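You operate a simulated robot arm through the tools that you are given. There is no shell and no other tool. Be economical: measure what you need, move in short steps, check, and stop when the job is done.

Carry out the task below with a simulated two-armed robot. There is one attempt and no reset: what you move stays moved.

## Task
Lock off the white cabinet, then take its white panel off.
Fine: isolator OFF with the lock slide over it before a latch moves; stand the panel in the grey rack's narrow slot; leave both latches free.

The check looks at the end state, three seconds after you hand in, the way a careful person would. Anything else that was tipped, shoved, dropped, spilled or broken makes it a failure.

## Robot
Two 6-joint arms with two-finger parallel grippers on one trunk, on a base that drives. Base frame: it is fixed to the floor where the robot stands at the start and does not move with it; the origin is under the middle of the robot, x ahead of it, y to its left, z up. Lengths are in mm, angles in degrees, forces in N, time in s.
The left shoulder is at the start at [60, 187, 1269], the right one opposite. With the tool pointing down near the work surface each hand reaches from about 100 to 480 mm from the robot's upright axis, wherever it stands, measured 20 degrees to its own side. Places, roughly: blue block [1250, 500, 750]; blue panel latch [1100, 200, 1200]; cabinet isolator switch [700, 0, 1200]; fan switch [800, 100, 1200]; green panel latch [900, 200, 1200]; grey filter clamp [1300, 300, 1200]; narrow slot of the rack [1400, 100, 700]; white filter clamp [1200, 200, 1200]. Payload 1.57 kg a hand.
The tool frame of a hand sits at the grasp point between the pads (the TCP): z along the fingers, y along the line on which they close. The tips reach 30 mm beyond it. Largest opening 110 mm; finger width 24, thickness 12; the body of the gripper, 48 by 112 mm, starts 78 mm behind the TCP.
Orientation is told as [roll, pitch, yaw] about the base's x, y, z axes, in that order, counted from this pose: with the fingers straight down and closing along the base's y, the tool's x points along the base's -x, its y along +y and its z along -z.

## Interface
- The arms move only by the tool play_rows. It takes "left_motion", "right_motion" or both (then of equal length, played together; a hand with none holds still); each is a list of rows, each a list of 3 entries, a list of its own where there are three numbers: the shift along the base's x, y, z in units of 50 mm (1.0 is 50 mm), then the turn, a rotation vector about the base's x, y, z in units of 4 degrees (1.0 is 4 degrees), then the finger opening in cm, from 0 to 11. In form: [[[tx, ty, tz], [rx, ry, rz], hand], ...]. A call has 1 to 10 rows; each row shifts and turns the commanded pose from where the row before left it. A call with a number of a shift or a turn outside -1 to 1 is refused whole. Each row takes 0.2 s and may step no farther than 50 mm and 8.6 degrees from the row before; otherwise, or with a gripper value out of range, the whole call is refused. Where a pose cannot be reached the arm comes as near as it can. A force on the tool above 40 N (or 10 N above the force at the start of the call, whichever is more), or a blocked arm, ends the call early, and 0.2 s more pass. Each finger travels about 153 mm/s and halts on what it meets, pressing with about 35 N; the grip force reading is that of the motor and also rises with nothing between the fingers. The clock runs only during rows and for 0.2 s after the last one: add rows that do not move to give the fingers time. It gives the time, the measured TCP pose, the force on the tool (base axes), the opening and the grip force at its end, in the units of the frame above (readings bear some noise), with the torque about the TCP (base axes, N m) and any sound that the robot's microphone picked up.
- Cameras (640 x 400 px; columns grow to the right, rows downward): "scene" is now at [19.1, -6.3, 1844.3]; the picture's right is [0.07, -1.00, 0.00], its down [-0.55, -0.04, -0.83] and it looks along [0.83, 0.06, -0.55] (base axes); focal length 290 px, centre (320, 200). "left" rides on the left gripper at [70, -16, -141] in its tool frame; the picture's right is [0.23, 0.97, 0.00], its down [-0.86, 0.20, -0.48] and it looks along [-0.47, 0.11, 0.88] (tool axes); focal length 222 px, centre (320, 200). "right" rides on the right gripper at [70, 16, -141] in its tool frame; the picture's right is [-0.23, 0.97, 0.00], its down [-0.86, -0.20, -0.48] and it looks along [-0.47, -0.11, 0.88] (tool axes); focal length 222 px, centre (320, 200). There is no depth. A picture from a camera that has moved, and an enlarged one, comes with that camera's place and axes in the base frame and with its lens. The place of the scene camera against the robot may be out by one fixed shift of up to 25 mm in any direction.
- camera(camera): a new picture of that camera. No time passes.
- lift_body(by): slides the trunk up (or, below 0, down) by that many mm; the arms and the scene camera ride with it, the base frame stays. It gives what a move gives, with no picture.
- drive_base(legs): drives the robot by 1 to 6 legs, each [ahead, left, turn to the left] in mm, mm and degrees, along the robot's own axes; the way and the turn of a leg run together, so that a leg with both is an arc; at most 1500 mm and 180 degrees a leg. The arms and the cameras ride along, it lands a little off, and it stops where it bumps. It gives what a move gives.
- head_to(pan, tilt): turns the head with the scene camera to pan (to the left, within 86 degrees either way) and tilt (down, from -29 to 69), counted from straight ahead of the robot. It gives what a move gives.
- inspect(camera, box): a new picture of the part [left, top, right, bottom] of that camera's present view, enlarged. No time passes.
- job_done(): hands the job in; it is judged then, once.

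Work in short steps. Places have to be worked out from the pictures, the camera data and where the tool is seen: move nearer, look again, correct. Check each grasp and each placing, and mend what went wrong. You have 120 turns and 92 pictures in all, those below and enlarged ones among them. Open the grippers and draw the arms clear of the work before you hand the job in, unless the task says otherwise; then end with one line.

The tools are called after "Call:" as a command line: name --argument value ..., lists and objects as JSON in quotes. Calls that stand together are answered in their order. play_rows: Moves the arms, as the interface text tells. Its arguments: {"type":"object","properties":{"left_motion":{"type":"array","items":{"type":"array"}},"right_motion":{"type":"array","items":{"type":"array"}}},"required":[]} The other tools are called the same way: lift_body (by) slides the trunk up or down; drive_base (legs) drives the base; head_to (pan, tilt) turns the head that bears the scene camera; camera (camera) takes a picture; inspect (camera, box) takes an enlarged picture of a part of a camera's view; job_done () hands the job in.

At the start:

```text
time_s: 0.0
left_position: [346.7, 213.3, 1537.4]
left_ee_rot: [0.0, 0.0, 0.0]
left_ft_force: [0.1, -0.1, 0.6]
left_torque: [0.0, 0.01, -0.02]
left_grip_width: 110.2
left_grasp_force: 0.1
right_position: [319.3, -124.1, 1526.3]
right_ee_rot: [0.0, 0.0, 0.0]
right_ft_force: [-0.4, 0.0, 0.1]
right_torque: [-0.05, 0.01, 0.0]
right_grip_width: 109.9
right_grasp_force: 0.2
trunk travel left (down, up): [-897.0, 93.0]
robot x, y, heading: [1.8, -1.1, 0.1]
head pan, tilt: [3.9, 33.5]
```

scene: 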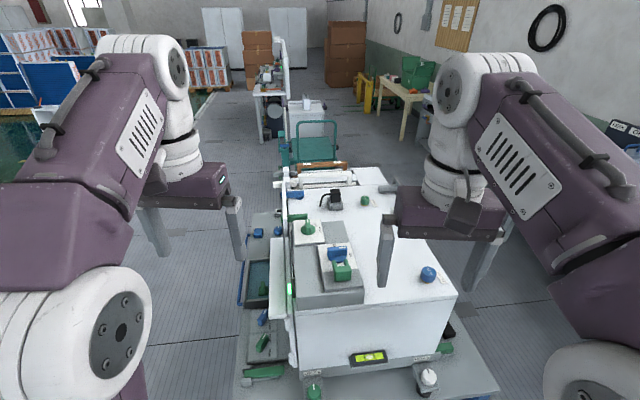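
right: 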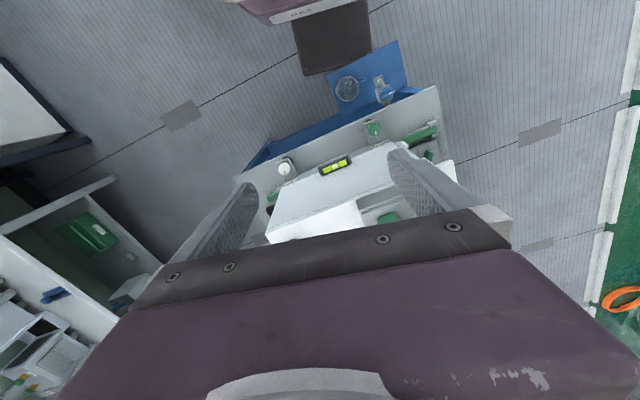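
left: 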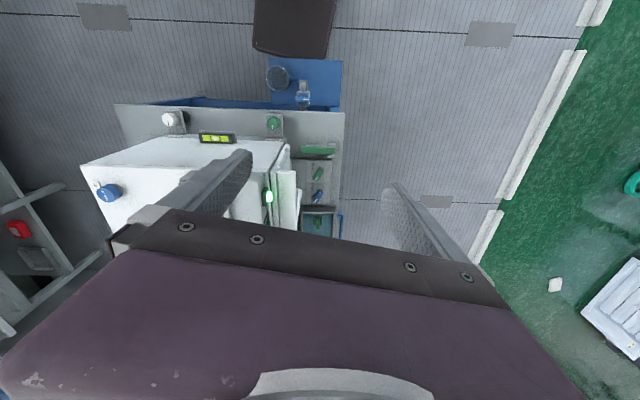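

The pictures show a white cabinet ahead with fittings on its top and left side. I enlarge the scene to identify isolator, slide, latches and panel.

Call:
inspect --camera "scene" --box '[220, 150, 480, 400]'

Call:
inspect --camera "left" --box '[80, 80, 380, 260]'

```text
1.60 times, centred on (350, 275) of scene
camera zoom: at [19.1, -6.3, 1844.3], right [0.07, -1.0, 0.0], down [-0.55, -0.04, -0.83], along [0.83, 0.06, -0.55], focal length 463 px, centre (272, 80)
```

zoom: 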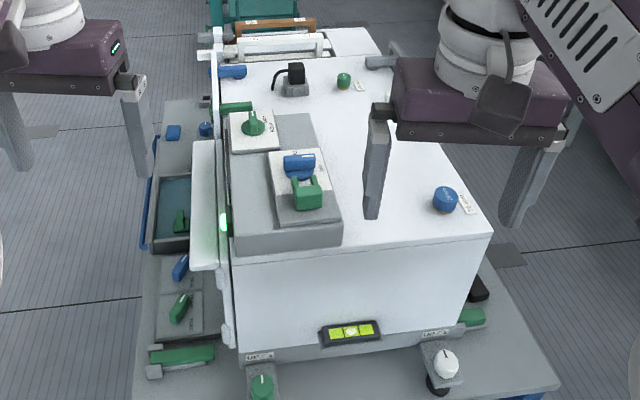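

```text
2.13 times, centred on (230, 170) of left
camera zoom: at [275.8, 194.8, 1678.3], right [-0.23, 0.97, 0.0], down [0.86, 0.2, 0.48], along [0.47, 0.11, -0.88], focal length 474 px, centre (512, 264)
```

zoom: 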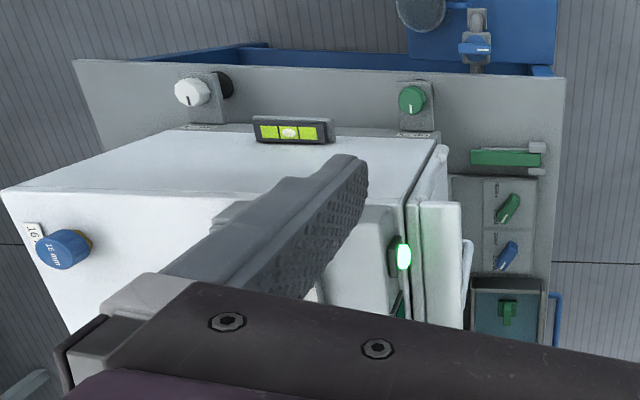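

The isolator unit, fan switch and two latches lie on the cabinet top; the panel is on the left face. I drive left and a little ahead-free to view the left face, panel and rack.

Call:
drive_base --legs '[[0, 800, 0]]'

Call:
head_to --pan -35 --tilt 32

Call:
camera --camera "scene"

```text
time_s: 1.6
left_position: [344.9, 237.0, 1535.8]
left_ee_rot: [0.1, 0.1, -5.7]
left_ft_force: [0.2, -0.6, -0.4]
left_torque: [0.05, 0.03, 0.02]
left_grip_width: 110.0
left_grasp_force: 0.1
right_position: [287.2, -93.9, 1524.5]
right_ee_rot: [0.1, 0.1, -5.7]
right_ft_force: [0.2, -0.4, -0.5]
right_torque: [0.03, 0.01, 0.03]
right_grip_width: 110.2
right_grasp_force: 0.0
trunk travel left (down, up): [-897.0, 93.0]
robot x, y, heading: [-22.2, 64.1, -5.8]
head pan, tilt: [3.9, 33.5]
stopped in leg 1: the robot was blocked; the commanded pose is now the measured one
```

```text
time_s: 2.7
left_position: [342.6, 242.3, 1536.9]
left_ee_rot: [-0.1, 0.0, -5.7]
left_ft_force: [-0.3, 0.7, -0.2]
left_torque: [0.02, 0.0, 0.02]
left_grip_width: 109.8
left_grasp_force: 0.2
right_position: [283.6, -89.7, 1526.6]
right_ee_rot: [-0.2, 0.0, -5.7]
right_ft_force: [-0.6, 0.3, -0.3]
right_torque: [-0.06, 0.01, 0.01]
right_grip_width: 110.1
right_grasp_force: 0.0
trunk travel left (down, up): [-897.0, 93.0]
robot x, y, heading: [-19.6, 64.6, -5.4]
head pan, tilt: [-35.0, 32.0]
```

```text
86 pictures are left
camera scene: at [-24.0, 1.8, 1846.7], right [-0.65, -0.76, 0.0], down [-0.4, 0.34, -0.85], along [0.64, -0.55, -0.53], focal length 290 px, centre (320, 200)
```

scene: 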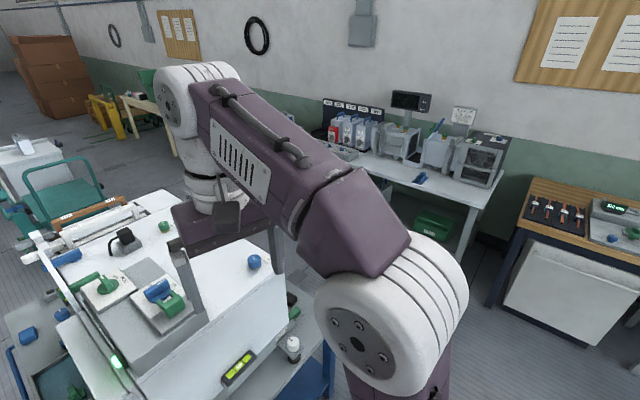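

The base bumped on something at its left. I look down at the left and front.

Call:
head_to --pan 60 --tilt 55

Call:
camera --camera "scene"

Call:
head_to --pan 0 --tilt 62

Call:
camera --camera "scene"

```text
time_s: 4.4
left_position: [344.2, 240.8, 1537.6]
left_ee_rot: [-0.1, 0.0, -5.8]
left_ft_force: [0.2, 0.2, 0.7]
left_torque: [-0.02, 0.0, 0.03]
left_grip_width: 109.9
left_grasp_force: 0.0
right_position: [283.8, -90.4, 1526.5]
right_ee_rot: [0.0, 0.0, -5.6]
right_ft_force: [-0.3, -0.2, -0.3]
right_torque: [0.0, 0.0, 0.01]
right_grip_width: 109.8
right_grasp_force: 0.1
trunk travel left (down, up): [-897.0, 93.0]
robot x, y, heading: [-20.8, 69.6, -5.9]
head pan, tilt: [60.0, 55.0]
```

```text
85 pictures are left
camera scene: at [-49.8, 117.0, 1813.8], right [0.81, -0.58, 0.0], down [-0.48, -0.66, -0.57], along [0.34, 0.47, -0.82], focal length 290 px, centre (320, 200)
```

scene: 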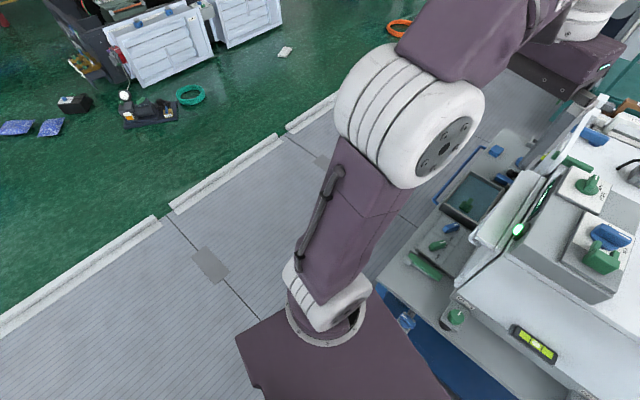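

```text
time_s: 5.7
left_position: [343.5, 241.0, 1537.1]
left_ee_rot: [0.0, 0.0, -5.7]
left_ft_force: [-0.1, -0.4, -0.4]
left_torque: [0.03, 0.0, -0.02]
left_grip_width: 109.7
left_grasp_force: 0.0
right_position: [283.7, -90.6, 1527.0]
right_ee_rot: [0.0, 0.0, -5.7]
right_ft_force: [0.5, 0.5, -0.3]
right_torque: [-0.02, 0.0, -0.01]
right_grip_width: 110.2
right_grasp_force: 0.1
trunk travel left (down, up): [-897.0, 93.0]
robot x, y, heading: [-19.9, 64.9, -5.7]
head pan, tilt: [0.0, 62.0]
```

```text
84 pictures are left
camera scene: at [-27.8, 52.3, 1805.5], right [-0.1, -1.0, 0.0], down [-0.88, 0.09, -0.47], along [0.47, -0.05, -0.88], focal length 290 px, centre (320, 200)
```

scene: 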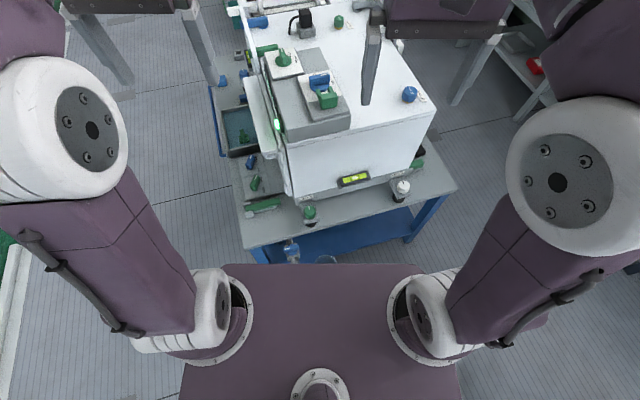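

The base touched something just ahead when sliding sideways. I back off, straighten, then go left.

Call:
drive_base --legs '[[-300, 0, 0], [0, 0, 5.7]]'

Call:
head_to --pan 0 --tilt 45

Call:
camera --camera "scene"

```text
time_s: 8.2
left_position: [29.6, 305.0, 1537.1]
left_ee_rot: [0.0, 0.0, 0.0]
left_ft_force: [-0.3, 0.9, -0.7]
left_torque: [0.02, 0.01, 0.01]
left_grip_width: 110.3
left_grasp_force: 0.0
right_position: [1.5, -32.0, 1524.9]
right_ee_rot: [0.0, 0.1, 0.0]
right_ft_force: [0.2, -0.9, -0.2]
right_torque: [0.02, -0.01, -0.01]
right_grip_width: 109.8
right_grasp_force: 0.1
trunk travel left (down, up): [-897.0, 93.0]
robot x, y, heading: [-321.1, 92.1, -0.3]
head pan, tilt: [0.0, 62.0]
```

```text
time_s: 9.0
left_position: [27.1, 305.7, 1537.0]
left_ee_rot: [-0.1, 0.1, 0.0]
left_ft_force: [1.2, 0.0, 0.0]
left_torque: [-0.01, 0.03, 0.01]
left_grip_width: 110.0
left_grasp_force: 0.0
right_position: [0.8, -30.4, 1525.7]
right_ee_rot: [0.0, 0.0, 0.0]
right_ft_force: [0.3, -0.3, 0.3]
right_torque: [0.0, 0.03, -0.01]
right_grip_width: 109.9
right_grasp_force: 0.1
trunk travel left (down, up): [-897.0, 93.0]
robot x, y, heading: [-320.1, 94.7, 0.1]
head pan, tilt: [0.0, 45.0]
```

```text
83 pictures are left
camera scene: at [-307.9, 81.8, 1827.1], right [0.0, -1.0, 0.0], down [-0.71, 0.0, -0.71], along [0.71, 0.0, -0.71], focal length 290 px, centre (320, 200)
```

scene: 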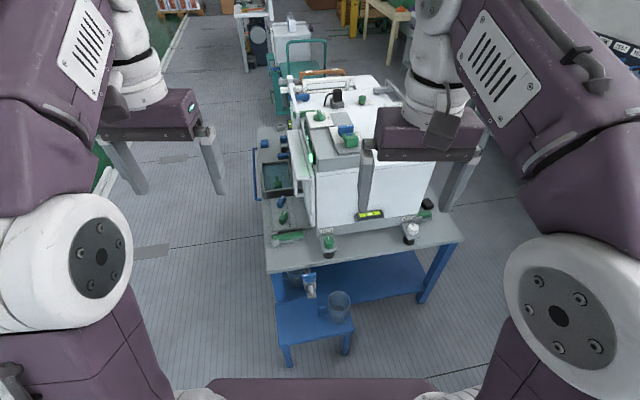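

A small blue stool with a jug sits before the table; it still stands. I drive left then ahead along the table's left side, and look right.

Call:
drive_base --legs '[[0, 1000, 0], [800, 0, 0], [0, 0, -60]]'

Call:
head_to --pan -5 --tilt 38

Call:
camera --camera "scene"

```text
time_s: 20.7
left_position: [830.2, 911.9, 1536.7]
left_ee_rot: [0.0, 0.1, -59.0]
left_ft_force: [-0.4, -0.1, 0.6]
left_torque: [-0.02, -0.02, -0.02]
left_grip_width: 110.1
left_grasp_force: 0.1
right_position: [529.2, 762.0, 1527.8]
right_ee_rot: [0.0, 0.1, -59.0]
right_ft_force: [-0.2, 0.4, 0.0]
right_torque: [0.01, 0.02, 0.0]
right_grip_width: 109.6
right_grasp_force: 0.1
trunk travel left (down, up): [-897.0, 93.0]
robot x, y, heading: [474.0, 1102.7, -58.9]
head pan, tilt: [0.0, 45.0]
```

```text
time_s: 21.4
left_position: [829.6, 911.9, 1537.5]
left_ee_rot: [-0.1, 0.0, -59.0]
left_ft_force: [-0.1, 0.1, 0.1]
left_torque: [0.0, 0.01, -0.03]
left_grip_width: 110.0
left_grasp_force: 0.1
right_position: [529.6, 761.1, 1525.9]
right_ee_rot: [0.1, 0.0, -59.0]
right_ft_force: [0.3, -0.4, -0.1]
right_torque: [-0.01, -0.04, 0.01]
right_grip_width: 109.9
right_grasp_force: 0.1
trunk travel left (down, up): [-897.0, 93.0]
robot x, y, heading: [473.3, 1099.0, -59.2]
head pan, tilt: [-5.0, 38.0]
```

```text
82 pictures are left
camera scene: at [468.1, 1061.7, 1837.4], right [-0.9, -0.44, 0.0], down [-0.27, 0.55, -0.79], along [0.35, -0.71, -0.62], focal length 290 px, centre (320, 200)
```

scene: 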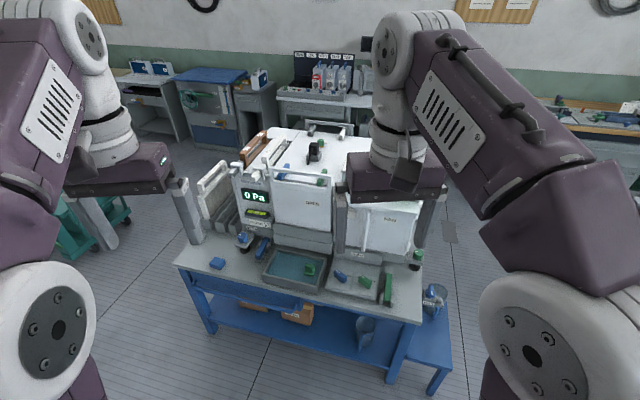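

Call:
inspect --camera "scene" --box '[170, 120, 330, 300]'

Call:
inspect --camera "scene" --box '[280, 120, 450, 320]'

```text
2.22 times, centred on (250, 210) of scene
camera zoom: at [468.1, 1061.7, 1837.4], right [-0.9, -0.44, 0.0], down [-0.27, 0.55, -0.79], along [0.35, -0.71, -0.62], focal length 644 px, centre (476, 178)
```

zoom: 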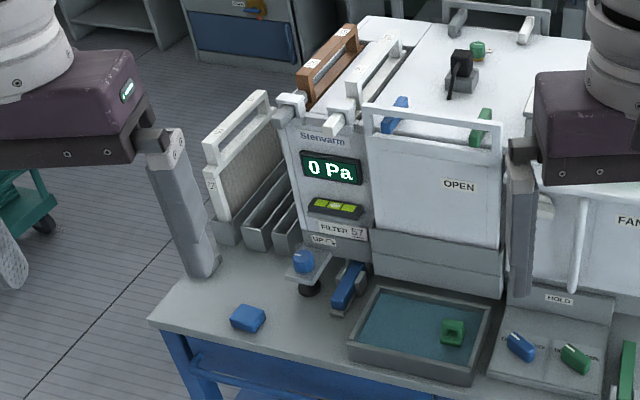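

```text
2.00 times, centred on (365, 220) of scene
camera zoom: at [468.1, 1061.7, 1837.4], right [-0.9, -0.44, 0.0], down [-0.27, 0.55, -0.79], along [0.35, -0.71, -0.62], focal length 579 px, centre (230, 160)
```

zoom: 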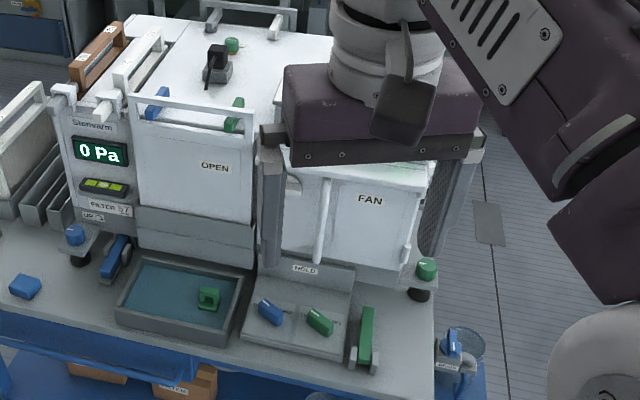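

Seen now: the white "OPEN" panel with a top handle and blue/green latches on the left face, the rack with slots at the far end. Table is yawed about 10°. I drive on to face the panel and rack squarely and look again.

Call:
drive_base --legs '[[300, 500, 0], [0, 0, -20]]'

Call:
head_to --pan 0 --tilt 38

Call:
camera --camera "scene"

Call:
inspect --camera "scene" --box '[200, 80, 440, 280]'

```text
time_s: 25.7
left_position: [1310.7, 788.8, 1536.8]
left_ee_rot: [-0.1, 0.0, -80.0]
left_ft_force: [0.4, -0.3, 0.4]
left_torque: [-0.02, 0.01, 0.01]
left_grip_width: 110.0
left_grasp_force: 0.0
right_position: [974.9, 756.0, 1525.1]
right_ee_rot: [-0.1, 0.0, -79.8]
right_ft_force: [-1.1, 1.1, 0.0]
right_torque: [-0.01, 0.0, -0.01]
right_grip_width: 110.1
right_grasp_force: 0.1
trunk travel left (down, up): [-897.0, 93.0]
robot x, y, heading: [1041.5, 1096.4, -80.0]
head pan, tilt: [-5.0, 38.0]
```

```text
time_s: 26.4
left_position: [1311.1, 789.3, 1537.9]
left_ee_rot: [0.0, 0.0, -79.8]
left_ft_force: [-0.8, 0.0, 0.2]
left_torque: [0.01, -0.01, 0.02]
left_grip_width: 110.0
left_grasp_force: 0.1
right_position: [974.4, 756.2, 1527.2]
right_ee_rot: [0.0, 0.0, -79.8]
right_ft_force: [0.7, 1.2, -0.1]
right_torque: [0.0, -0.01, 0.01]
right_grip_width: 109.8
right_grasp_force: 0.0
trunk travel left (down, up): [-897.0, 93.0]
robot x, y, heading: [1043.5, 1091.9, -79.9]
head pan, tilt: [0.0, 38.0]
```

```text
79 pictures are left
camera scene: at [1036.1, 1055.2, 1837.5], right [-0.98, -0.18, 0.0], down [-0.11, 0.61, -0.79], along [0.14, -0.78, -0.62], focal length 290 px, centre (320, 200)
```

scene: 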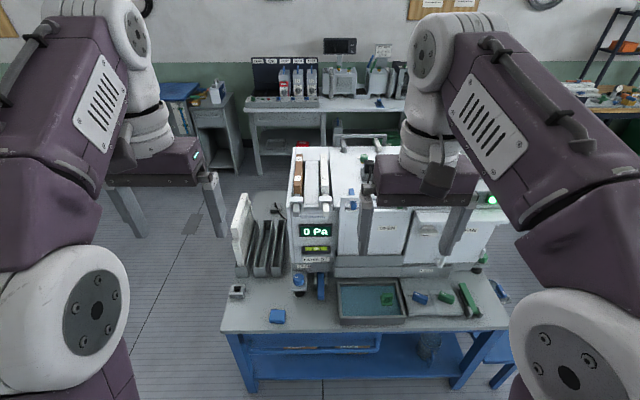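

```text
2.00 times, centred on (320, 180) of scene
camera zoom: at [1036.1, 1055.2, 1837.5], right [-0.98, -0.18, 0.0], down [-0.11, 0.61, -0.79], along [0.14, -0.78, -0.62], focal length 579 px, centre (320, 240)
```

zoom: 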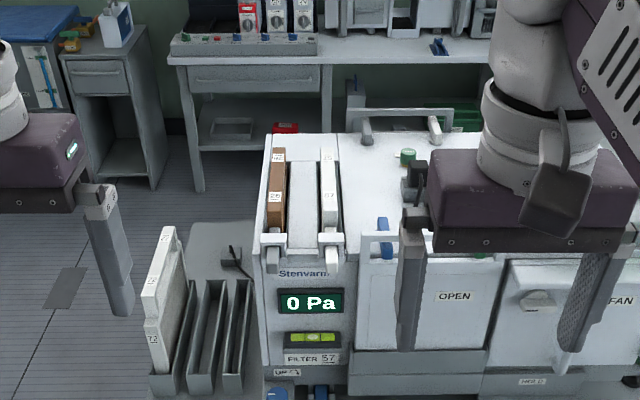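

The narrow slot is the rack's slot nearest the cabinet, around [1390,170]. The isolator must be done first, from the front right of the stool, so I drive round there (table yaw ≈ 11.5°).

Call:
drive_base --legs '[[0, 0, 91.4], [-1383, 187, 0], [-87, -1432, 0]]'

Call:
head_to --pan 15 --tilt 42

Call:
camera --camera "scene"

```text
time_s: 44.0
left_position: [173.4, -156.4, 1537.4]
left_ee_rot: [0.0, 0.0, 12.3]
left_ft_force: [-0.2, -1.1, 1.0]
left_torque: [0.02, 0.0, 0.01]
left_grip_width: 110.4
left_grasp_force: 0.0
right_position: [219.1, -490.7, 1526.6]
right_ee_rot: [-0.1, 0.1, 12.2]
right_ft_force: [0.5, 0.2, 0.1]
right_torque: [0.0, 0.03, -0.01]
right_grip_width: 110.0
right_grasp_force: 0.1
trunk travel left (down, up): [-897.0, 93.0]
robot x, y, heading: [-122.3, -437.2, 12.1]
head pan, tilt: [0.0, 38.0]
```

```text
time_s: 44.7
left_position: [174.0, -157.1, 1537.5]
left_ee_rot: [0.0, 0.0, 12.1]
left_ft_force: [0.2, 0.2, 0.6]
left_torque: [0.0, 0.02, 0.04]
left_grip_width: 110.2
left_grasp_force: 0.0
right_position: [217.7, -490.6, 1526.3]
right_ee_rot: [0.0, 0.1, 12.2]
right_ft_force: [-0.3, 0.9, 0.0]
right_torque: [-0.02, 0.01, 0.01]
right_grip_width: 110.2
right_grasp_force: 0.0
trunk travel left (down, up): [-897.0, 93.0]
robot x, y, heading: [-118.7, -439.9, 12.1]
head pan, tilt: [15.0, 42.0]
```

```text
77 pictures are left
camera scene: at [-113.7, -424.7, 1831.6], right [0.46, -0.89, 0.0], down [-0.6, -0.31, -0.74], along [0.66, 0.34, -0.67], focal length 290 px, centre (320, 200)
```

scene: 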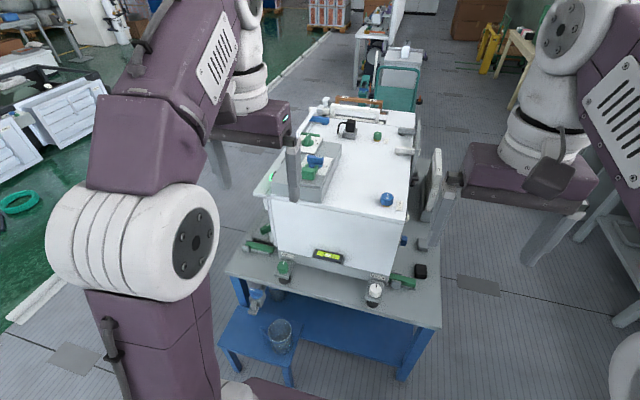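

I check the base's footprint against the stool before closing in.

Call:
head_to --pan 45 --tilt 66

Call:
camera --camera "scene"

Call:
camera --camera "left"

```text
time_s: 45.7
left_position: [174.6, -157.6, 1536.9]
left_ee_rot: [0.0, -0.1, 12.2]
left_ft_force: [-0.3, -0.4, 0.3]
left_torque: [0.0, 0.0, 0.04]
left_grip_width: 110.1
left_grasp_force: 0.1
right_position: [219.9, -490.6, 1526.5]
right_ee_rot: [0.0, 0.1, 12.2]
right_ft_force: [-0.3, 0.5, 0.1]
right_torque: [0.01, -0.01, 0.01]
right_grip_width: 110.0
right_grasp_force: 0.2
trunk travel left (down, up): [-897.0, 93.0]
robot x, y, heading: [-120.1, -438.1, 11.9]
head pan, tilt: [45.0, 66.0]
```

```text
76 pictures are left
camera scene: at [-155.7, -413.1, 1801.2], right [0.84, -0.54, 0.0], down [-0.5, -0.77, -0.41], along [0.22, 0.34, -0.91], focal length 290 px, centre (320, 200)
```

scene: 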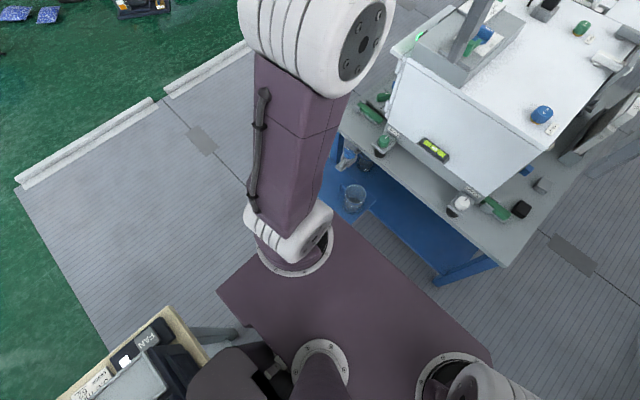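

```text
75 pictures are left
camera left: at [108.4, -189.1, 1678.4], right [-0.43, 0.9, 0.0], down [0.79, 0.38, 0.48], along [0.43, 0.2, -0.88], focal length 222 px, centre (320, 200)
```

left: 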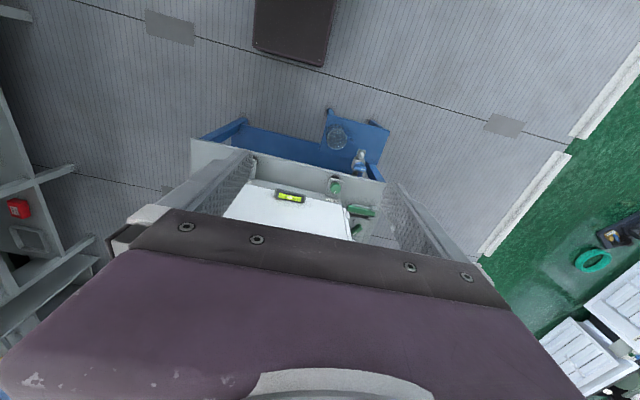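

Base is about 430 wide and reaches ~210 ahead. I move 35 right and 335 ahead, beside the stool, then look at the isolator with the left hand camera.

Call:
drive_base --legs '[[0, -35, 0], [335, 0, 0]]'

Call:
head_to --pan 25 --tilt 45

Call:
camera --camera "scene"

Call:
camera --camera "left"

```text
time_s: 48.4
left_position: [506.1, -123.7, 1538.1]
left_ee_rot: [0.0, -0.2, 12.2]
left_ft_force: [0.0, 0.4, 0.6]
left_torque: [0.02, -0.03, -0.03]
left_grip_width: 110.0
left_grasp_force: 0.1
right_position: [551.8, -456.2, 1527.0]
right_ee_rot: [0.0, -0.2, 12.3]
right_ft_force: [-0.4, -0.1, 0.1]
right_torque: [0.04, -0.04, 0.0]
right_grip_width: 109.9
right_grasp_force: 0.0
trunk travel left (down, up): [-897.0, 93.0]
robot x, y, heading: [216.6, -402.0, 12.0]
head pan, tilt: [45.0, 66.0]
```

```text
time_s: 49.2
left_position: [510.2, -121.1, 1537.4]
left_ee_rot: [0.0, 0.1, 12.1]
left_ft_force: [0.3, -0.5, -0.1]
left_torque: [0.01, 0.03, -0.01]
left_grip_width: 110.2
left_grasp_force: 0.0
right_position: [556.0, -454.1, 1526.4]
right_ee_rot: [0.0, 0.0, 12.2]
right_ft_force: [-0.2, 0.0, -0.4]
right_torque: [0.02, 0.01, -0.02]
right_grip_width: 109.8
right_grasp_force: 0.1
trunk travel left (down, up): [-897.0, 93.0]
robot x, y, heading: [218.6, -399.0, 12.2]
head pan, tilt: [25.0, 45.0]
```

```text
74 pictures are left
camera scene: at [212.8, -376.6, 1827.1], right [0.6, -0.8, 0.0], down [-0.56, -0.43, -0.71], along [0.56, 0.43, -0.71], focal length 290 px, centre (320, 200)
```

scene: 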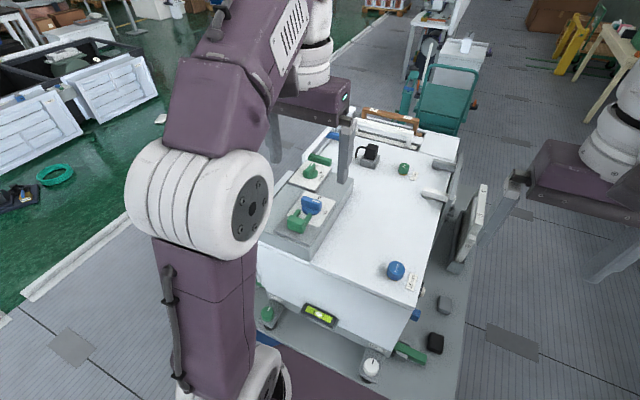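

```text
73 pictures are left
camera left: at [444.5, -152.0, 1678.3], right [-0.43, 0.9, 0.0], down [0.79, 0.38, 0.48], along [0.43, 0.2, -0.88], focal length 222 px, centre (320, 200)
```

left: 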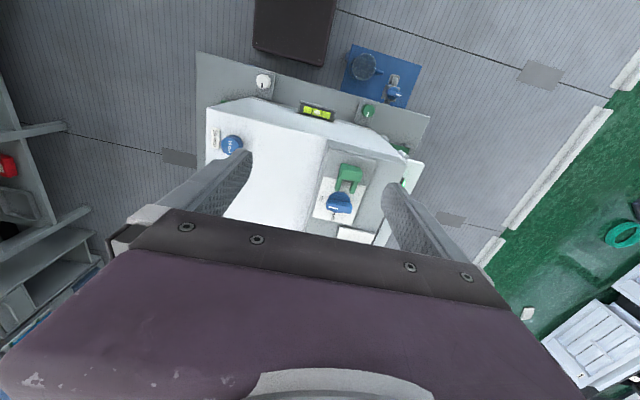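

Call:
inspect --camera "left" --box '[290, 130, 430, 245]'

Call:
inspect --camera "scene" --box '[260, 140, 380, 260]'

```text
3.48 times, centred on (360, 188) of left
camera zoom: at [444.5, -152.0, 1678.3], right [-0.43, 0.9, 0.0], down [0.79, 0.38, 0.48], along [0.43, 0.2, -0.88], focal length 773 px, centre (181, 244)
```

zoom: 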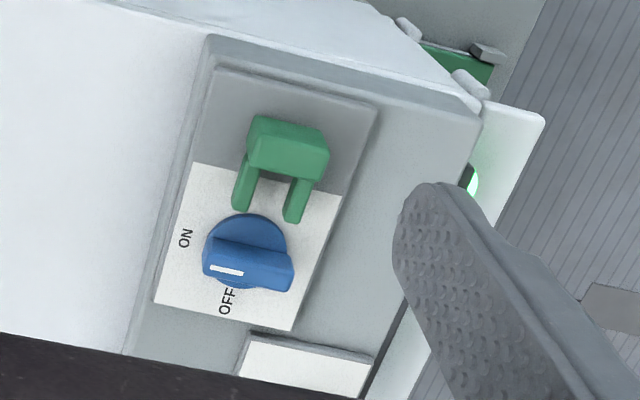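

```text
3.33 times, centred on (320, 200) of scene
camera zoom: at [212.8, -376.6, 1827.1], right [0.6, -0.8, 0.0], down [-0.56, -0.43, -0.71], along [0.56, 0.43, -0.71], focal length 965 px, centre (320, 200)
```

zoom: 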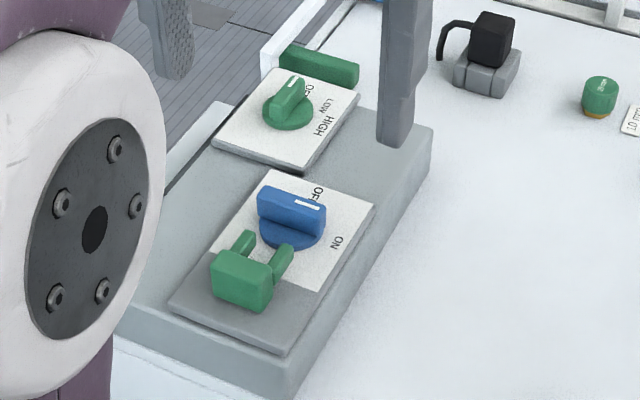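

The blue rotary knob points ON (towards the cabinet's right); OFF is away from me, a 90° counter‑clockwise turn, then the green fork slides over it. I start turning the left hand by -90° yaw while moving toward above the knob.

Call:
play_rows --left_motion '[[[0.2, 0.2, -0.2], [0, 0, -1], 5], [[0.2, 0.2, -0.2], [0, 0, -1], 5], [[0.2, 0.2, -0.2], [0, 0, -1], 5], [[0.2, 0.2, -0.2], [0, 0, -1], 5], [[0.2, 0.2, -0.2], [0, 0, -1], 5], [[0.2, 0.2, -0.2], [0, 0, -1], 5], [[0.2, 0.2, -0.2], [0, 0, -1], 5], [[0.2, 0.2, -0.2], [0, 0, -1], 5], [[0.2, 0.2, -0.2], [0, 0, -1], 5], [[0.2, 0.2, -0.2], [0, 0, -1], 5]]'

Call:
camera --camera "left"

```text
time_s: 51.4
left_position: [610.5, -20.2, 1436.4]
left_ee_rot: [0.0, 0.1, -28.0]
left_ft_force: [-0.2, -0.3, 0.4]
left_torque: [0.01, -0.04, 0.0]
left_grip_width: 49.9
left_grasp_force: 0.1
right_position: [555.8, -454.2, 1526.1]
right_ee_rot: [0.0, 0.0, 12.1]
right_ft_force: [0.3, 0.5, -0.3]
right_torque: [-0.03, 0.01, -0.03]
right_grip_width: 110.0
right_grasp_force: 0.0
trunk travel left (down, up): [-897.0, 93.0]
robot x, y, heading: [216.1, -400.0, 12.1]
head pan, tilt: [25.0, 45.0]
```

```text
70 pictures are left
camera left: at [540.4, -2.2, 1578.2], right [0.26, 0.97, 0.0], down [0.85, -0.22, 0.48], along [0.46, -0.12, -0.88], focal length 222 px, centre (320, 200)
```

left: 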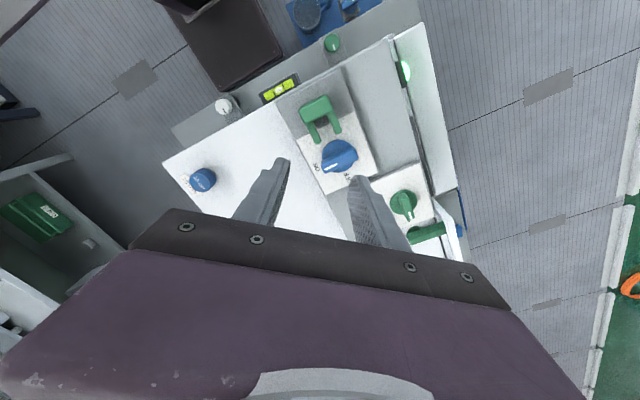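

Triangulation puts the knob at about (658, -1, 1207). I continue turning and go above it.

Call:
play_rows --left_motion '[[[0.1, 0.04, -0.16], [0, 0, -1], 5], [[0.1, 0.04, -0.16], [0, 0, -1], 5], [[0.1, 0.04, -0.16], [0, 0, -1], 5], [[0.1, 0.04, -0.16], [0, 0, -1], 5], [[0.1, 0.04, -0.16], [0, 0, -1], 5], [[0.1, 0.04, -0.16], [0, 0, -1], 5], [[0.1, 0.04, -0.16], [0, 0, -1], 5], [[0.1, 0.04, -0.16], [0, 0, -1], 5], [[0.1, 0.04, -0.16], [0, 0, -1], 5], [[0.05, 0.02, -0.16], [0, 0, -1], 5]]'

Call:
play_rows --left_motion '[[[0, 0, 0], [0, 0, -1], 3], [[0, 0, 0], [0, 0, -1], 3], [[0, 0, 0], [0, 0, -0.5], 3]]'

Call:
camera --camera "left"

Call:
camera --camera "scene"

```text
time_s: 53.6
left_position: [657.2, -1.9, 1357.0]
left_ee_rot: [0.0, 0.0, -68.0]
left_ft_force: [0.0, -0.6, 0.1]
left_torque: [0.02, 0.02, 0.02]
left_grip_width: 50.2
left_grasp_force: 0.0
right_position: [554.7, -454.4, 1526.9]
right_ee_rot: [0.0, 0.0, 12.2]
right_ft_force: [0.5, 0.0, 0.6]
right_torque: [0.01, -0.01, 0.0]
right_grip_width: 109.8
right_grasp_force: 0.1
trunk travel left (down, up): [-897.0, 93.0]
robot x, y, heading: [215.8, -400.2, 12.4]
head pan, tilt: [25.0, 45.0]
```

```text
time_s: 54.4
left_position: [657.3, -1.9, 1357.5]
left_ee_rot: [0.0, 0.0, -78.0]
left_ft_force: [0.9, 0.1, 0.5]
left_torque: [0.0, 0.04, 0.01]
left_grip_width: 30.1
left_grasp_force: 0.1
right_position: [555.0, -455.0, 1526.8]
right_ee_rot: [0.0, 0.0, 12.2]
right_ft_force: [-0.4, -0.1, 0.1]
right_torque: [-0.04, 0.01, -0.03]
right_grip_width: 109.8
right_grasp_force: 0.0
trunk travel left (down, up): [-897.0, 93.0]
robot x, y, heading: [214.1, -403.0, 12.1]
head pan, tilt: [25.0, 45.0]
```

```text
69 pictures are left
camera left: at [625.5, 62.3, 1498.4], right [0.9, 0.43, 0.0], down [0.37, -0.79, 0.48], along [0.2, -0.43, -0.88], focal length 222 px, centre (320, 200)
```

left: 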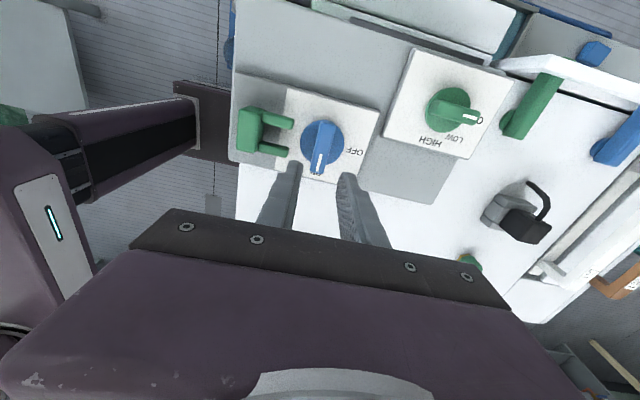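

```text
68 pictures are left
camera scene: at [212.1, -377.1, 1827.2], right [0.6, -0.8, 0.0], down [-0.56, -0.43, -0.71], along [0.56, 0.43, -0.71], focal length 290 px, centre (320, 200)
```

scene: 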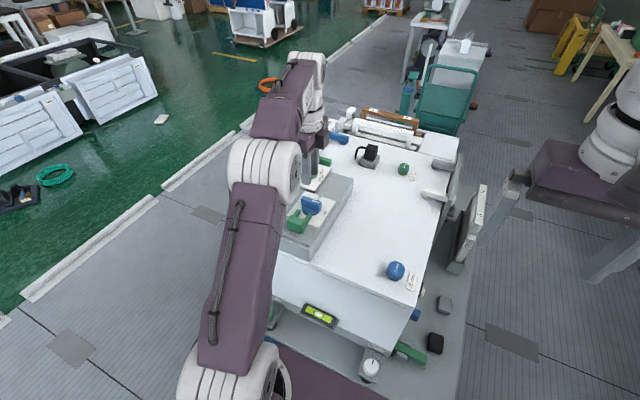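

Reachable with the tool vertical. I enlarge to align finely with the bar.

Call:
inspect --camera "left" --box '[220, 70, 400, 230]'

```text
2.50 times, centred on (310, 150) of left
camera zoom: at [625.5, 62.3, 1498.4], right [0.9, 0.43, 0.0], down [0.37, -0.79, 0.48], along [0.2, -0.43, -0.88], focal length 555 px, centre (345, 325)
```

zoom: 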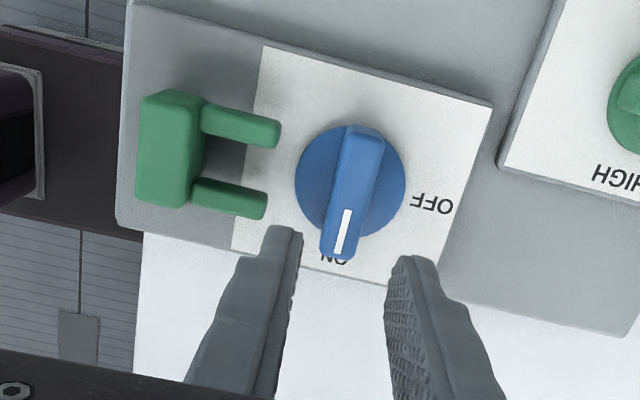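

Bar centre is at ≈(660,-4), bar exactly along the table's cross axis; fork tips are 43 mm away, so there is room. I open to 4 cm, centre and descend in steps.

Call:
play_rows --left_motion '[[[0.055, -0.04, -0.4], [0, 0, 0], 4], [[0, 0, -0.7], [0, 0, 0], 4], [[0, 0, -0.6], [0, 0, 0], 4], [[0, 0, -0.6], [0, 0, 0], 4], [[0, 0, 0], [0, 0, 0], 4]]'

Call:
inspect --camera "left" --box '[220, 70, 400, 230]'

```text
time_s: 55.4
left_position: [660.4, -4.9, 1251.7]
left_ee_rot: [0.6, 0.3, -77.9]
left_ft_force: [0.1, 0.0, 0.0]
left_torque: [0.04, -0.04, 0.0]
left_grip_width: 40.3
left_grasp_force: 0.0
right_position: [552.5, -457.4, 1526.1]
right_ee_rot: [0.1, -0.2, 12.2]
right_ft_force: [-0.7, 0.3, -0.2]
right_torque: [0.0, -0.02, 0.01]
right_grip_width: 110.0
right_grasp_force: 0.1
trunk travel left (down, up): [-897.0, 93.0]
robot x, y, heading: [217.7, -399.5, 12.3]
head pan, tilt: [25.0, 45.0]
stopped in row 5 (left hand): the force on the tool passed its limit at 54 N (the readings are from after the stop); the commanded pose is now the measured one
```

```text
2.50 times, centred on (310, 150) of left
camera zoom: at [627.1, 58.0, 1393.9], right [0.9, 0.43, 0.01], down [0.37, -0.8, 0.48], along [0.21, -0.43, -0.88], focal length 555 px, centre (345, 325)
```

zoom: 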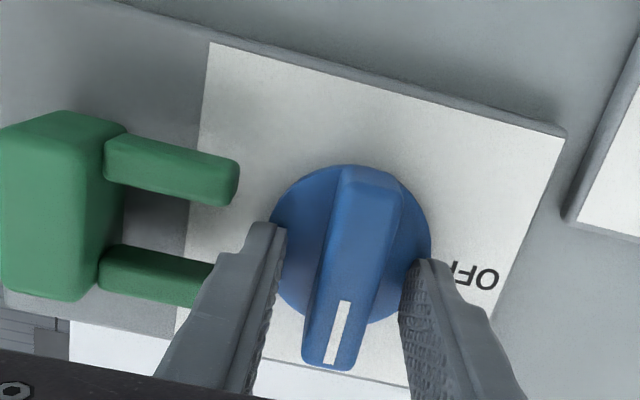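

Tips met the knob's disc at about z 1220; they straddle the bar. I raise a hair (already up) and close on the bar.

Call:
play_rows --left_motion '[[[0, 0, -0.04], [0, 0, 0], 3], [[0, 0, 0], [0, 0, 0], 2], [[0, 0, 0], [0, 0, 0], 1], [[0, 0, 0], [0, 0, 0], 1], [[0, 0, 0], [0, 0, 0], 1]]'

Call:
inspect --camera "left" --box '[220, 70, 400, 230]'

```text
time_s: 56.6
left_position: [658.6, -5.9, 1252.3]
left_ee_rot: [0.8, 0.2, -77.8]
left_ft_force: [-13.2, -3.7, 16.7]
left_torque: [-0.27, 0.75, 0.02]
left_grip_width: 24.3
left_grasp_force: 8.1
right_position: [548.0, -458.5, 1527.8]
right_ee_rot: [0.0, -0.4, 12.3]
right_ft_force: [-0.2, -0.3, 0.4]
right_torque: [0.02, 0.01, 0.01]
right_grip_width: 109.7
right_grasp_force: 0.0
trunk travel left (down, up): [-897.0, 93.0]
robot x, y, heading: [216.6, -401.1, 12.1]
head pan, tilt: [25.0, 45.0]
```

```text
2.50 times, centred on (310, 150) of left
camera zoom: at [623.9, 57.3, 1393.7], right [0.9, 0.43, 0.01], down [0.37, -0.8, 0.48], along [0.22, -0.43, -0.88], focal length 555 px, centre (345, 325)
```

zoom: 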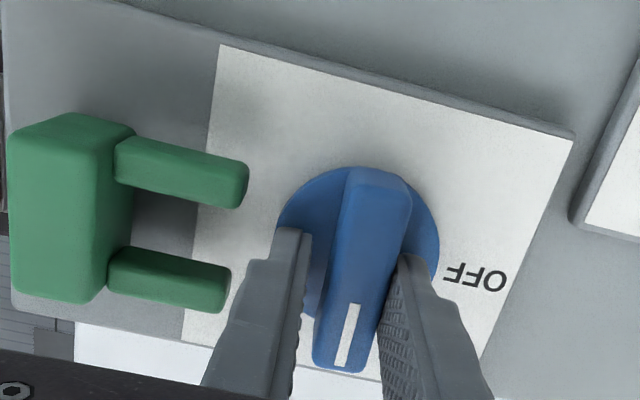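

Width 24 with a side and up force: tips drag on the disc. I raise 5 mm and shift slightly, closing again.

Call:
play_rows --left_motion '[[[0, 0, 0.12], [0, 0, 0], 3], [[0, 0, 0], [0, 0, 0], 3], [[0, 0, 0], [0, 0, 0], 1], [[0, 0, 0], [0, 0, 0], 1], [[0, 0, 0], [0, 0, 0], 1]]'

Call:
inspect --camera "left" --box '[220, 70, 400, 230]'

```text
time_s: 57.8
left_position: [660.4, -4.3, 1254.7]
left_ee_rot: [0.5, 0.2, -77.8]
left_ft_force: [-8.3, -1.3, -3.2]
left_torque: [-0.16, 0.88, 0.0]
left_grip_width: 18.0
left_grasp_force: 32.2
right_position: [552.4, -455.0, 1527.5]
right_ee_rot: [0.0, -0.1, 12.2]
right_ft_force: [-0.1, 0.4, -0.6]
right_torque: [-0.01, 0.02, -0.03]
right_grip_width: 109.8
right_grasp_force: 0.0
trunk travel left (down, up): [-897.0, 93.0]
robot x, y, heading: [210.5, -399.9, 12.2]
head pan, tilt: [25.0, 45.0]
```

```text
2.50 times, centred on (310, 150) of left
camera zoom: at [627.2, 59.8, 1396.9], right [0.9, 0.43, 0.01], down [0.37, -0.8, 0.48], along [0.21, -0.43, -0.88], focal length 555 px, centre (345, 325)
```

zoom: 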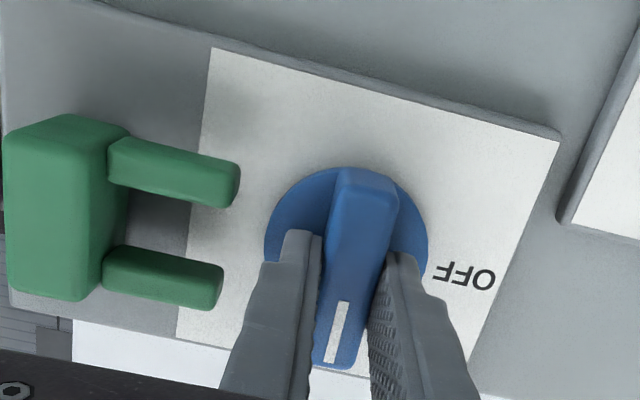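

The bar is gripped (18 mm, 32 N). I turn counter‑clockwise 40°.

Call:
play_rows --left_motion '[[[0, 0, 0], [0, 0, 1], 1], [[0, 0, 0], [0, 0, 1], 1], [[0, 0, 0], [0, 0, 1], 1], [[0, 0, 0], [0, 0, 1], 1], [[0, 0, 0], [0, 0, 1], 1], [[0, 0, 0], [0, 0, 1], 1], [[0, 0, 0], [0, 0, 1], 1], [[0, 0, 0], [0, 0, 1], 1], [[0, 0, 0], [0, 0, 1], 1], [[0, 0, 0], [0, 0, 1], 1]]'

Call:
inspect --camera "left" --box '[220, 70, 400, 230]'

```text
time_s: 60.0
left_position: [661.9, -3.8, 1254.3]
left_ee_rot: [0.6, 0.0, -37.8]
left_ft_force: [-7.2, 1.9, -2.0]
left_torque: [-0.21, 0.95, -0.06]
left_grip_width: 17.6
left_grasp_force: 32.8
right_position: [553.1, -453.9, 1525.4]
right_ee_rot: [-0.1, 0.0, 12.3]
right_ft_force: [0.7, 0.3, -0.2]
right_torque: [-0.02, 0.02, 0.0]
right_grip_width: 109.9
right_grasp_force: 0.1
trunk travel left (down, up): [-897.0, 93.0]
robot x, y, heading: [215.0, -400.6, 12.1]
head pan, tilt: [25.0, 45.0]
```

```text
2.50 times, centred on (310, 150) of left
camera zoom: at [594.5, 25.0, 1396.8], right [0.42, 0.91, 0.01], down [0.8, -0.37, 0.48], along [0.44, -0.19, -0.88], focal length 555 px, centre (345, 325)
```

zoom: 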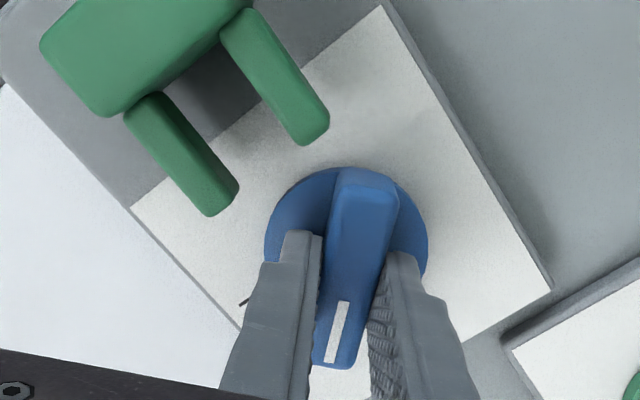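

The knob turns along with the hand. I continue the remaining 50°.

Call:
play_rows --left_motion '[[[0, 0, 0], [0, 0, 1], 1], [[0, 0, 0], [0, 0, 1], 1], [[0, 0, 0], [0, 0, 1], 1], [[0, 0, 0], [0, 0, 1], 1], [[0, 0, 0], [0, 0, 1], 1], [[0, 0, 0], [0, 0, 1], 1], [[0, 0, 0], [0, 0, 1], 1], [[0, 0, 0], [0, 0, 1], 1], [[0, 0, 0], [0, 0, 1], 1], [[0, 0, 0], [0, 0, 1], 1]]'

Call:
play_rows --left_motion '[[[0, 0, 0], [0, 0, 1], 1], [[0, 0, 0], [0, 0, 1], 1], [[0, 0, 0], [0, 0, 0.5], 1]]'

Call:
inspect --camera "left" --box '[220, 70, 400, 230]'

```text
time_s: 62.2
left_position: [660.8, -1.4, 1256.0]
left_ee_rot: [0.6, -0.2, 2.3]
left_ft_force: [4.9, 12.7, 22.4]
left_torque: [-0.45, 0.11, 0.01]
left_grip_width: 17.9
left_grasp_force: 32.7
right_position: [553.9, -453.3, 1525.8]
right_ee_rot: [0.0, 0.0, 12.1]
right_ft_force: [-0.4, 0.3, 0.4]
right_torque: [0.0, -0.02, 0.0]
right_grip_width: 110.5
right_grasp_force: 0.0
trunk travel left (down, up): [-897.0, 93.0]
robot x, y, heading: [218.5, -400.0, 12.3]
head pan, tilt: [25.0, 45.0]
```

```text
time_s: 63.0
left_position: [661.6, -0.8, 1255.6]
left_ee_rot: [0.4, 0.0, 12.2]
left_ft_force: [5.2, 16.6, 25.7]
left_torque: [-0.41, -0.19, -0.92]
left_grip_width: 18.1
left_grasp_force: 32.4
right_position: [554.0, -450.5, 1527.5]
right_ee_rot: [-0.3, 0.0, 12.2]
right_ft_force: [-0.9, -0.4, -1.4]
right_torque: [-0.03, 0.02, 0.01]
right_grip_width: 109.9
right_grasp_force: 0.1
trunk travel left (down, up): [-897.0, 93.0]
robot x, y, heading: [216.2, -397.7, 12.2]
head pan, tilt: [25.0, 45.0]
```

```text
2.50 times, centred on (310, 150) of left
camera zoom: at [596.7, -33.4, 1396.6], right [-0.43, 0.9, 0.01], down [0.79, 0.37, 0.48], along [0.43, 0.21, -0.88], focal length 555 px, centre (345, 325)
```

zoom: 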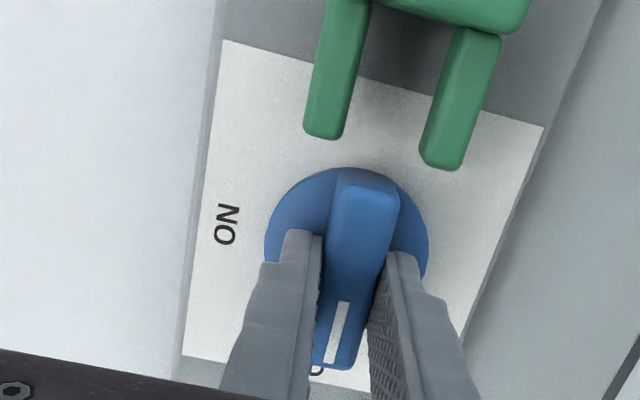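

The bar now points to OFF against its stop (torque). I release and rise to look.

Call:
play_rows --left_motion '[[[0, 0, 0], [0, 0, 0], 3], [[0, 0, 0], [0, 0, 0], 4], [[0, 0, 0.5], [0, 0, 0], 4], [[0, 0, 1], [0, 0, 0], 4], [[-0.4, -0.09, 0.8], [0, 0, 0], 4]]'

Call:
inspect --camera "left" --box '[220, 70, 400, 230]'

```text
time_s: 64.2
left_position: [643.1, -8.8, 1372.1]
left_ee_rot: [0.6, 0.1, 12.2]
left_ft_force: [-0.3, -0.4, -0.6]
left_torque: [0.0, -0.04, -0.01]
left_grip_width: 40.1
left_grasp_force: 0.0
right_position: [554.6, -455.1, 1526.3]
right_ee_rot: [0.1, -0.1, 12.3]
right_ft_force: [-0.4, -0.1, -0.1]
right_torque: [0.02, 0.01, 0.03]
right_grip_width: 109.9
right_grasp_force: 0.0
trunk travel left (down, up): [-897.0, 93.0]
robot x, y, heading: [218.2, -401.5, 12.3]
head pan, tilt: [25.0, 45.0]
```

```text
2.50 times, centred on (310, 150) of left
camera zoom: at [578.3, -41.2, 1512.5], right [-0.43, 0.9, 0.01], down [0.8, 0.37, 0.48], along [0.43, 0.21, -0.88], focal length 555 px, centre (345, 325)
```

zoom: 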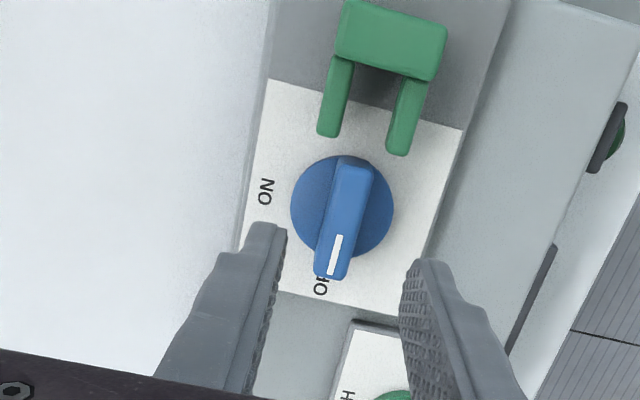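

OFF confirmed. The fork body is at ≈(571,-20). I move over it with the fingers opened 7 cm and lower partway.

Call:
play_rows --left_motion '[[[-0.72, -0.11, 0], [0, 0, 0], 7], [[-0.72, -0.11, 0], [0, 0, 0], 7], [[0, 0, -0.8], [0, 0, 0], 7], [[0, 0, -0.8], [0, 0, 0], 7], [[0, 0, 0], [0, 0, 0], 7]]'

Call:
inspect --camera "left" --box '[210, 70, 410, 230]'

```text
time_s: 65.4
left_position: [570.0, -21.4, 1291.4]
left_ee_rot: [0.6, 0.0, 12.2]
left_ft_force: [0.6, -1.3, 1.1]
left_torque: [-0.01, -0.02, -0.02]
left_grip_width: 70.2
left_grasp_force: 0.1
right_position: [553.6, -455.2, 1526.4]
right_ee_rot: [0.0, -0.1, 12.2]
right_ft_force: [-1.1, 0.2, 0.9]
right_torque: [0.04, -0.05, 0.0]
right_grip_width: 109.9
right_grasp_force: 0.2
trunk travel left (down, up): [-897.0, 93.0]
robot x, y, heading: [216.2, -403.7, 12.5]
head pan, tilt: [25.0, 45.0]
```

```text
2.50 times, centred on (310, 150) of left
camera zoom: at [505.0, -53.9, 1432.4], right [-0.43, 0.9, 0.01], down [0.79, 0.37, 0.48], along [0.43, 0.21, -0.88], focal length 555 px, centre (345, 325)
```

zoom: 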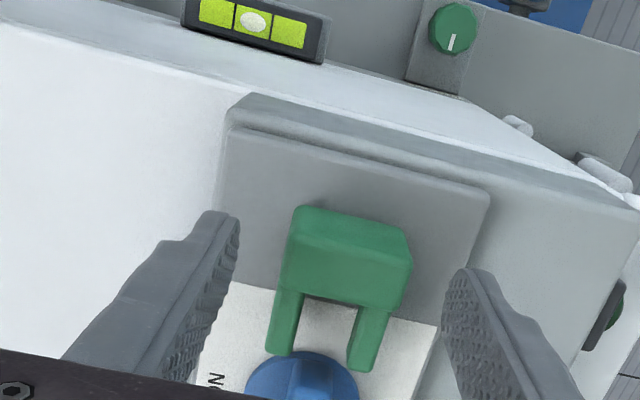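

Well centred on the fork body. I descend 40 mm and close.

Call:
play_rows --left_motion '[[[0, 0, -0.5], [0, 0, 0], 7], [[0, 0, -0.35], [0, 0, 0], 7], [[0, 0, 0], [0, 0, 0], 5], [[0, 0, 0], [0, 0, 0], 3], [[0, 0, 0], [0, 0, 0], 3], [[0, 0, 0], [0, 0, 0], 3]]'

Call:
inspect --camera "left" --box '[210, 70, 410, 230]'

```text
time_s: 66.8
left_position: [572.7, -18.5, 1248.4]
left_ee_rot: [0.5, 0.1, 12.2]
left_ft_force: [0.1, -0.5, -3.0]
left_torque: [-0.82, -0.76, -0.62]
left_grip_width: 45.6
left_grasp_force: 45.1
right_position: [555.3, -454.7, 1526.5]
right_ee_rot: [0.0, 0.0, 12.1]
right_ft_force: [-0.3, -0.2, 0.4]
right_torque: [-0.01, -0.01, 0.02]
right_grip_width: 110.1
right_grasp_force: 0.0
trunk travel left (down, up): [-897.0, 93.0]
robot x, y, heading: [218.0, -401.0, 12.0]
head pan, tilt: [25.0, 45.0]
```

```text
2.50 times, centred on (310, 150) of left
camera zoom: at [506.2, -51.1, 1389.5], right [-0.43, 0.9, 0.01], down [0.8, 0.37, 0.48], along [0.43, 0.21, -0.88], focal length 555 px, centre (345, 325)
```

zoom: 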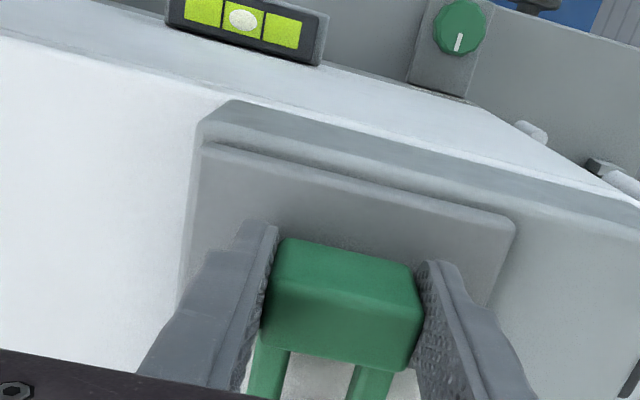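

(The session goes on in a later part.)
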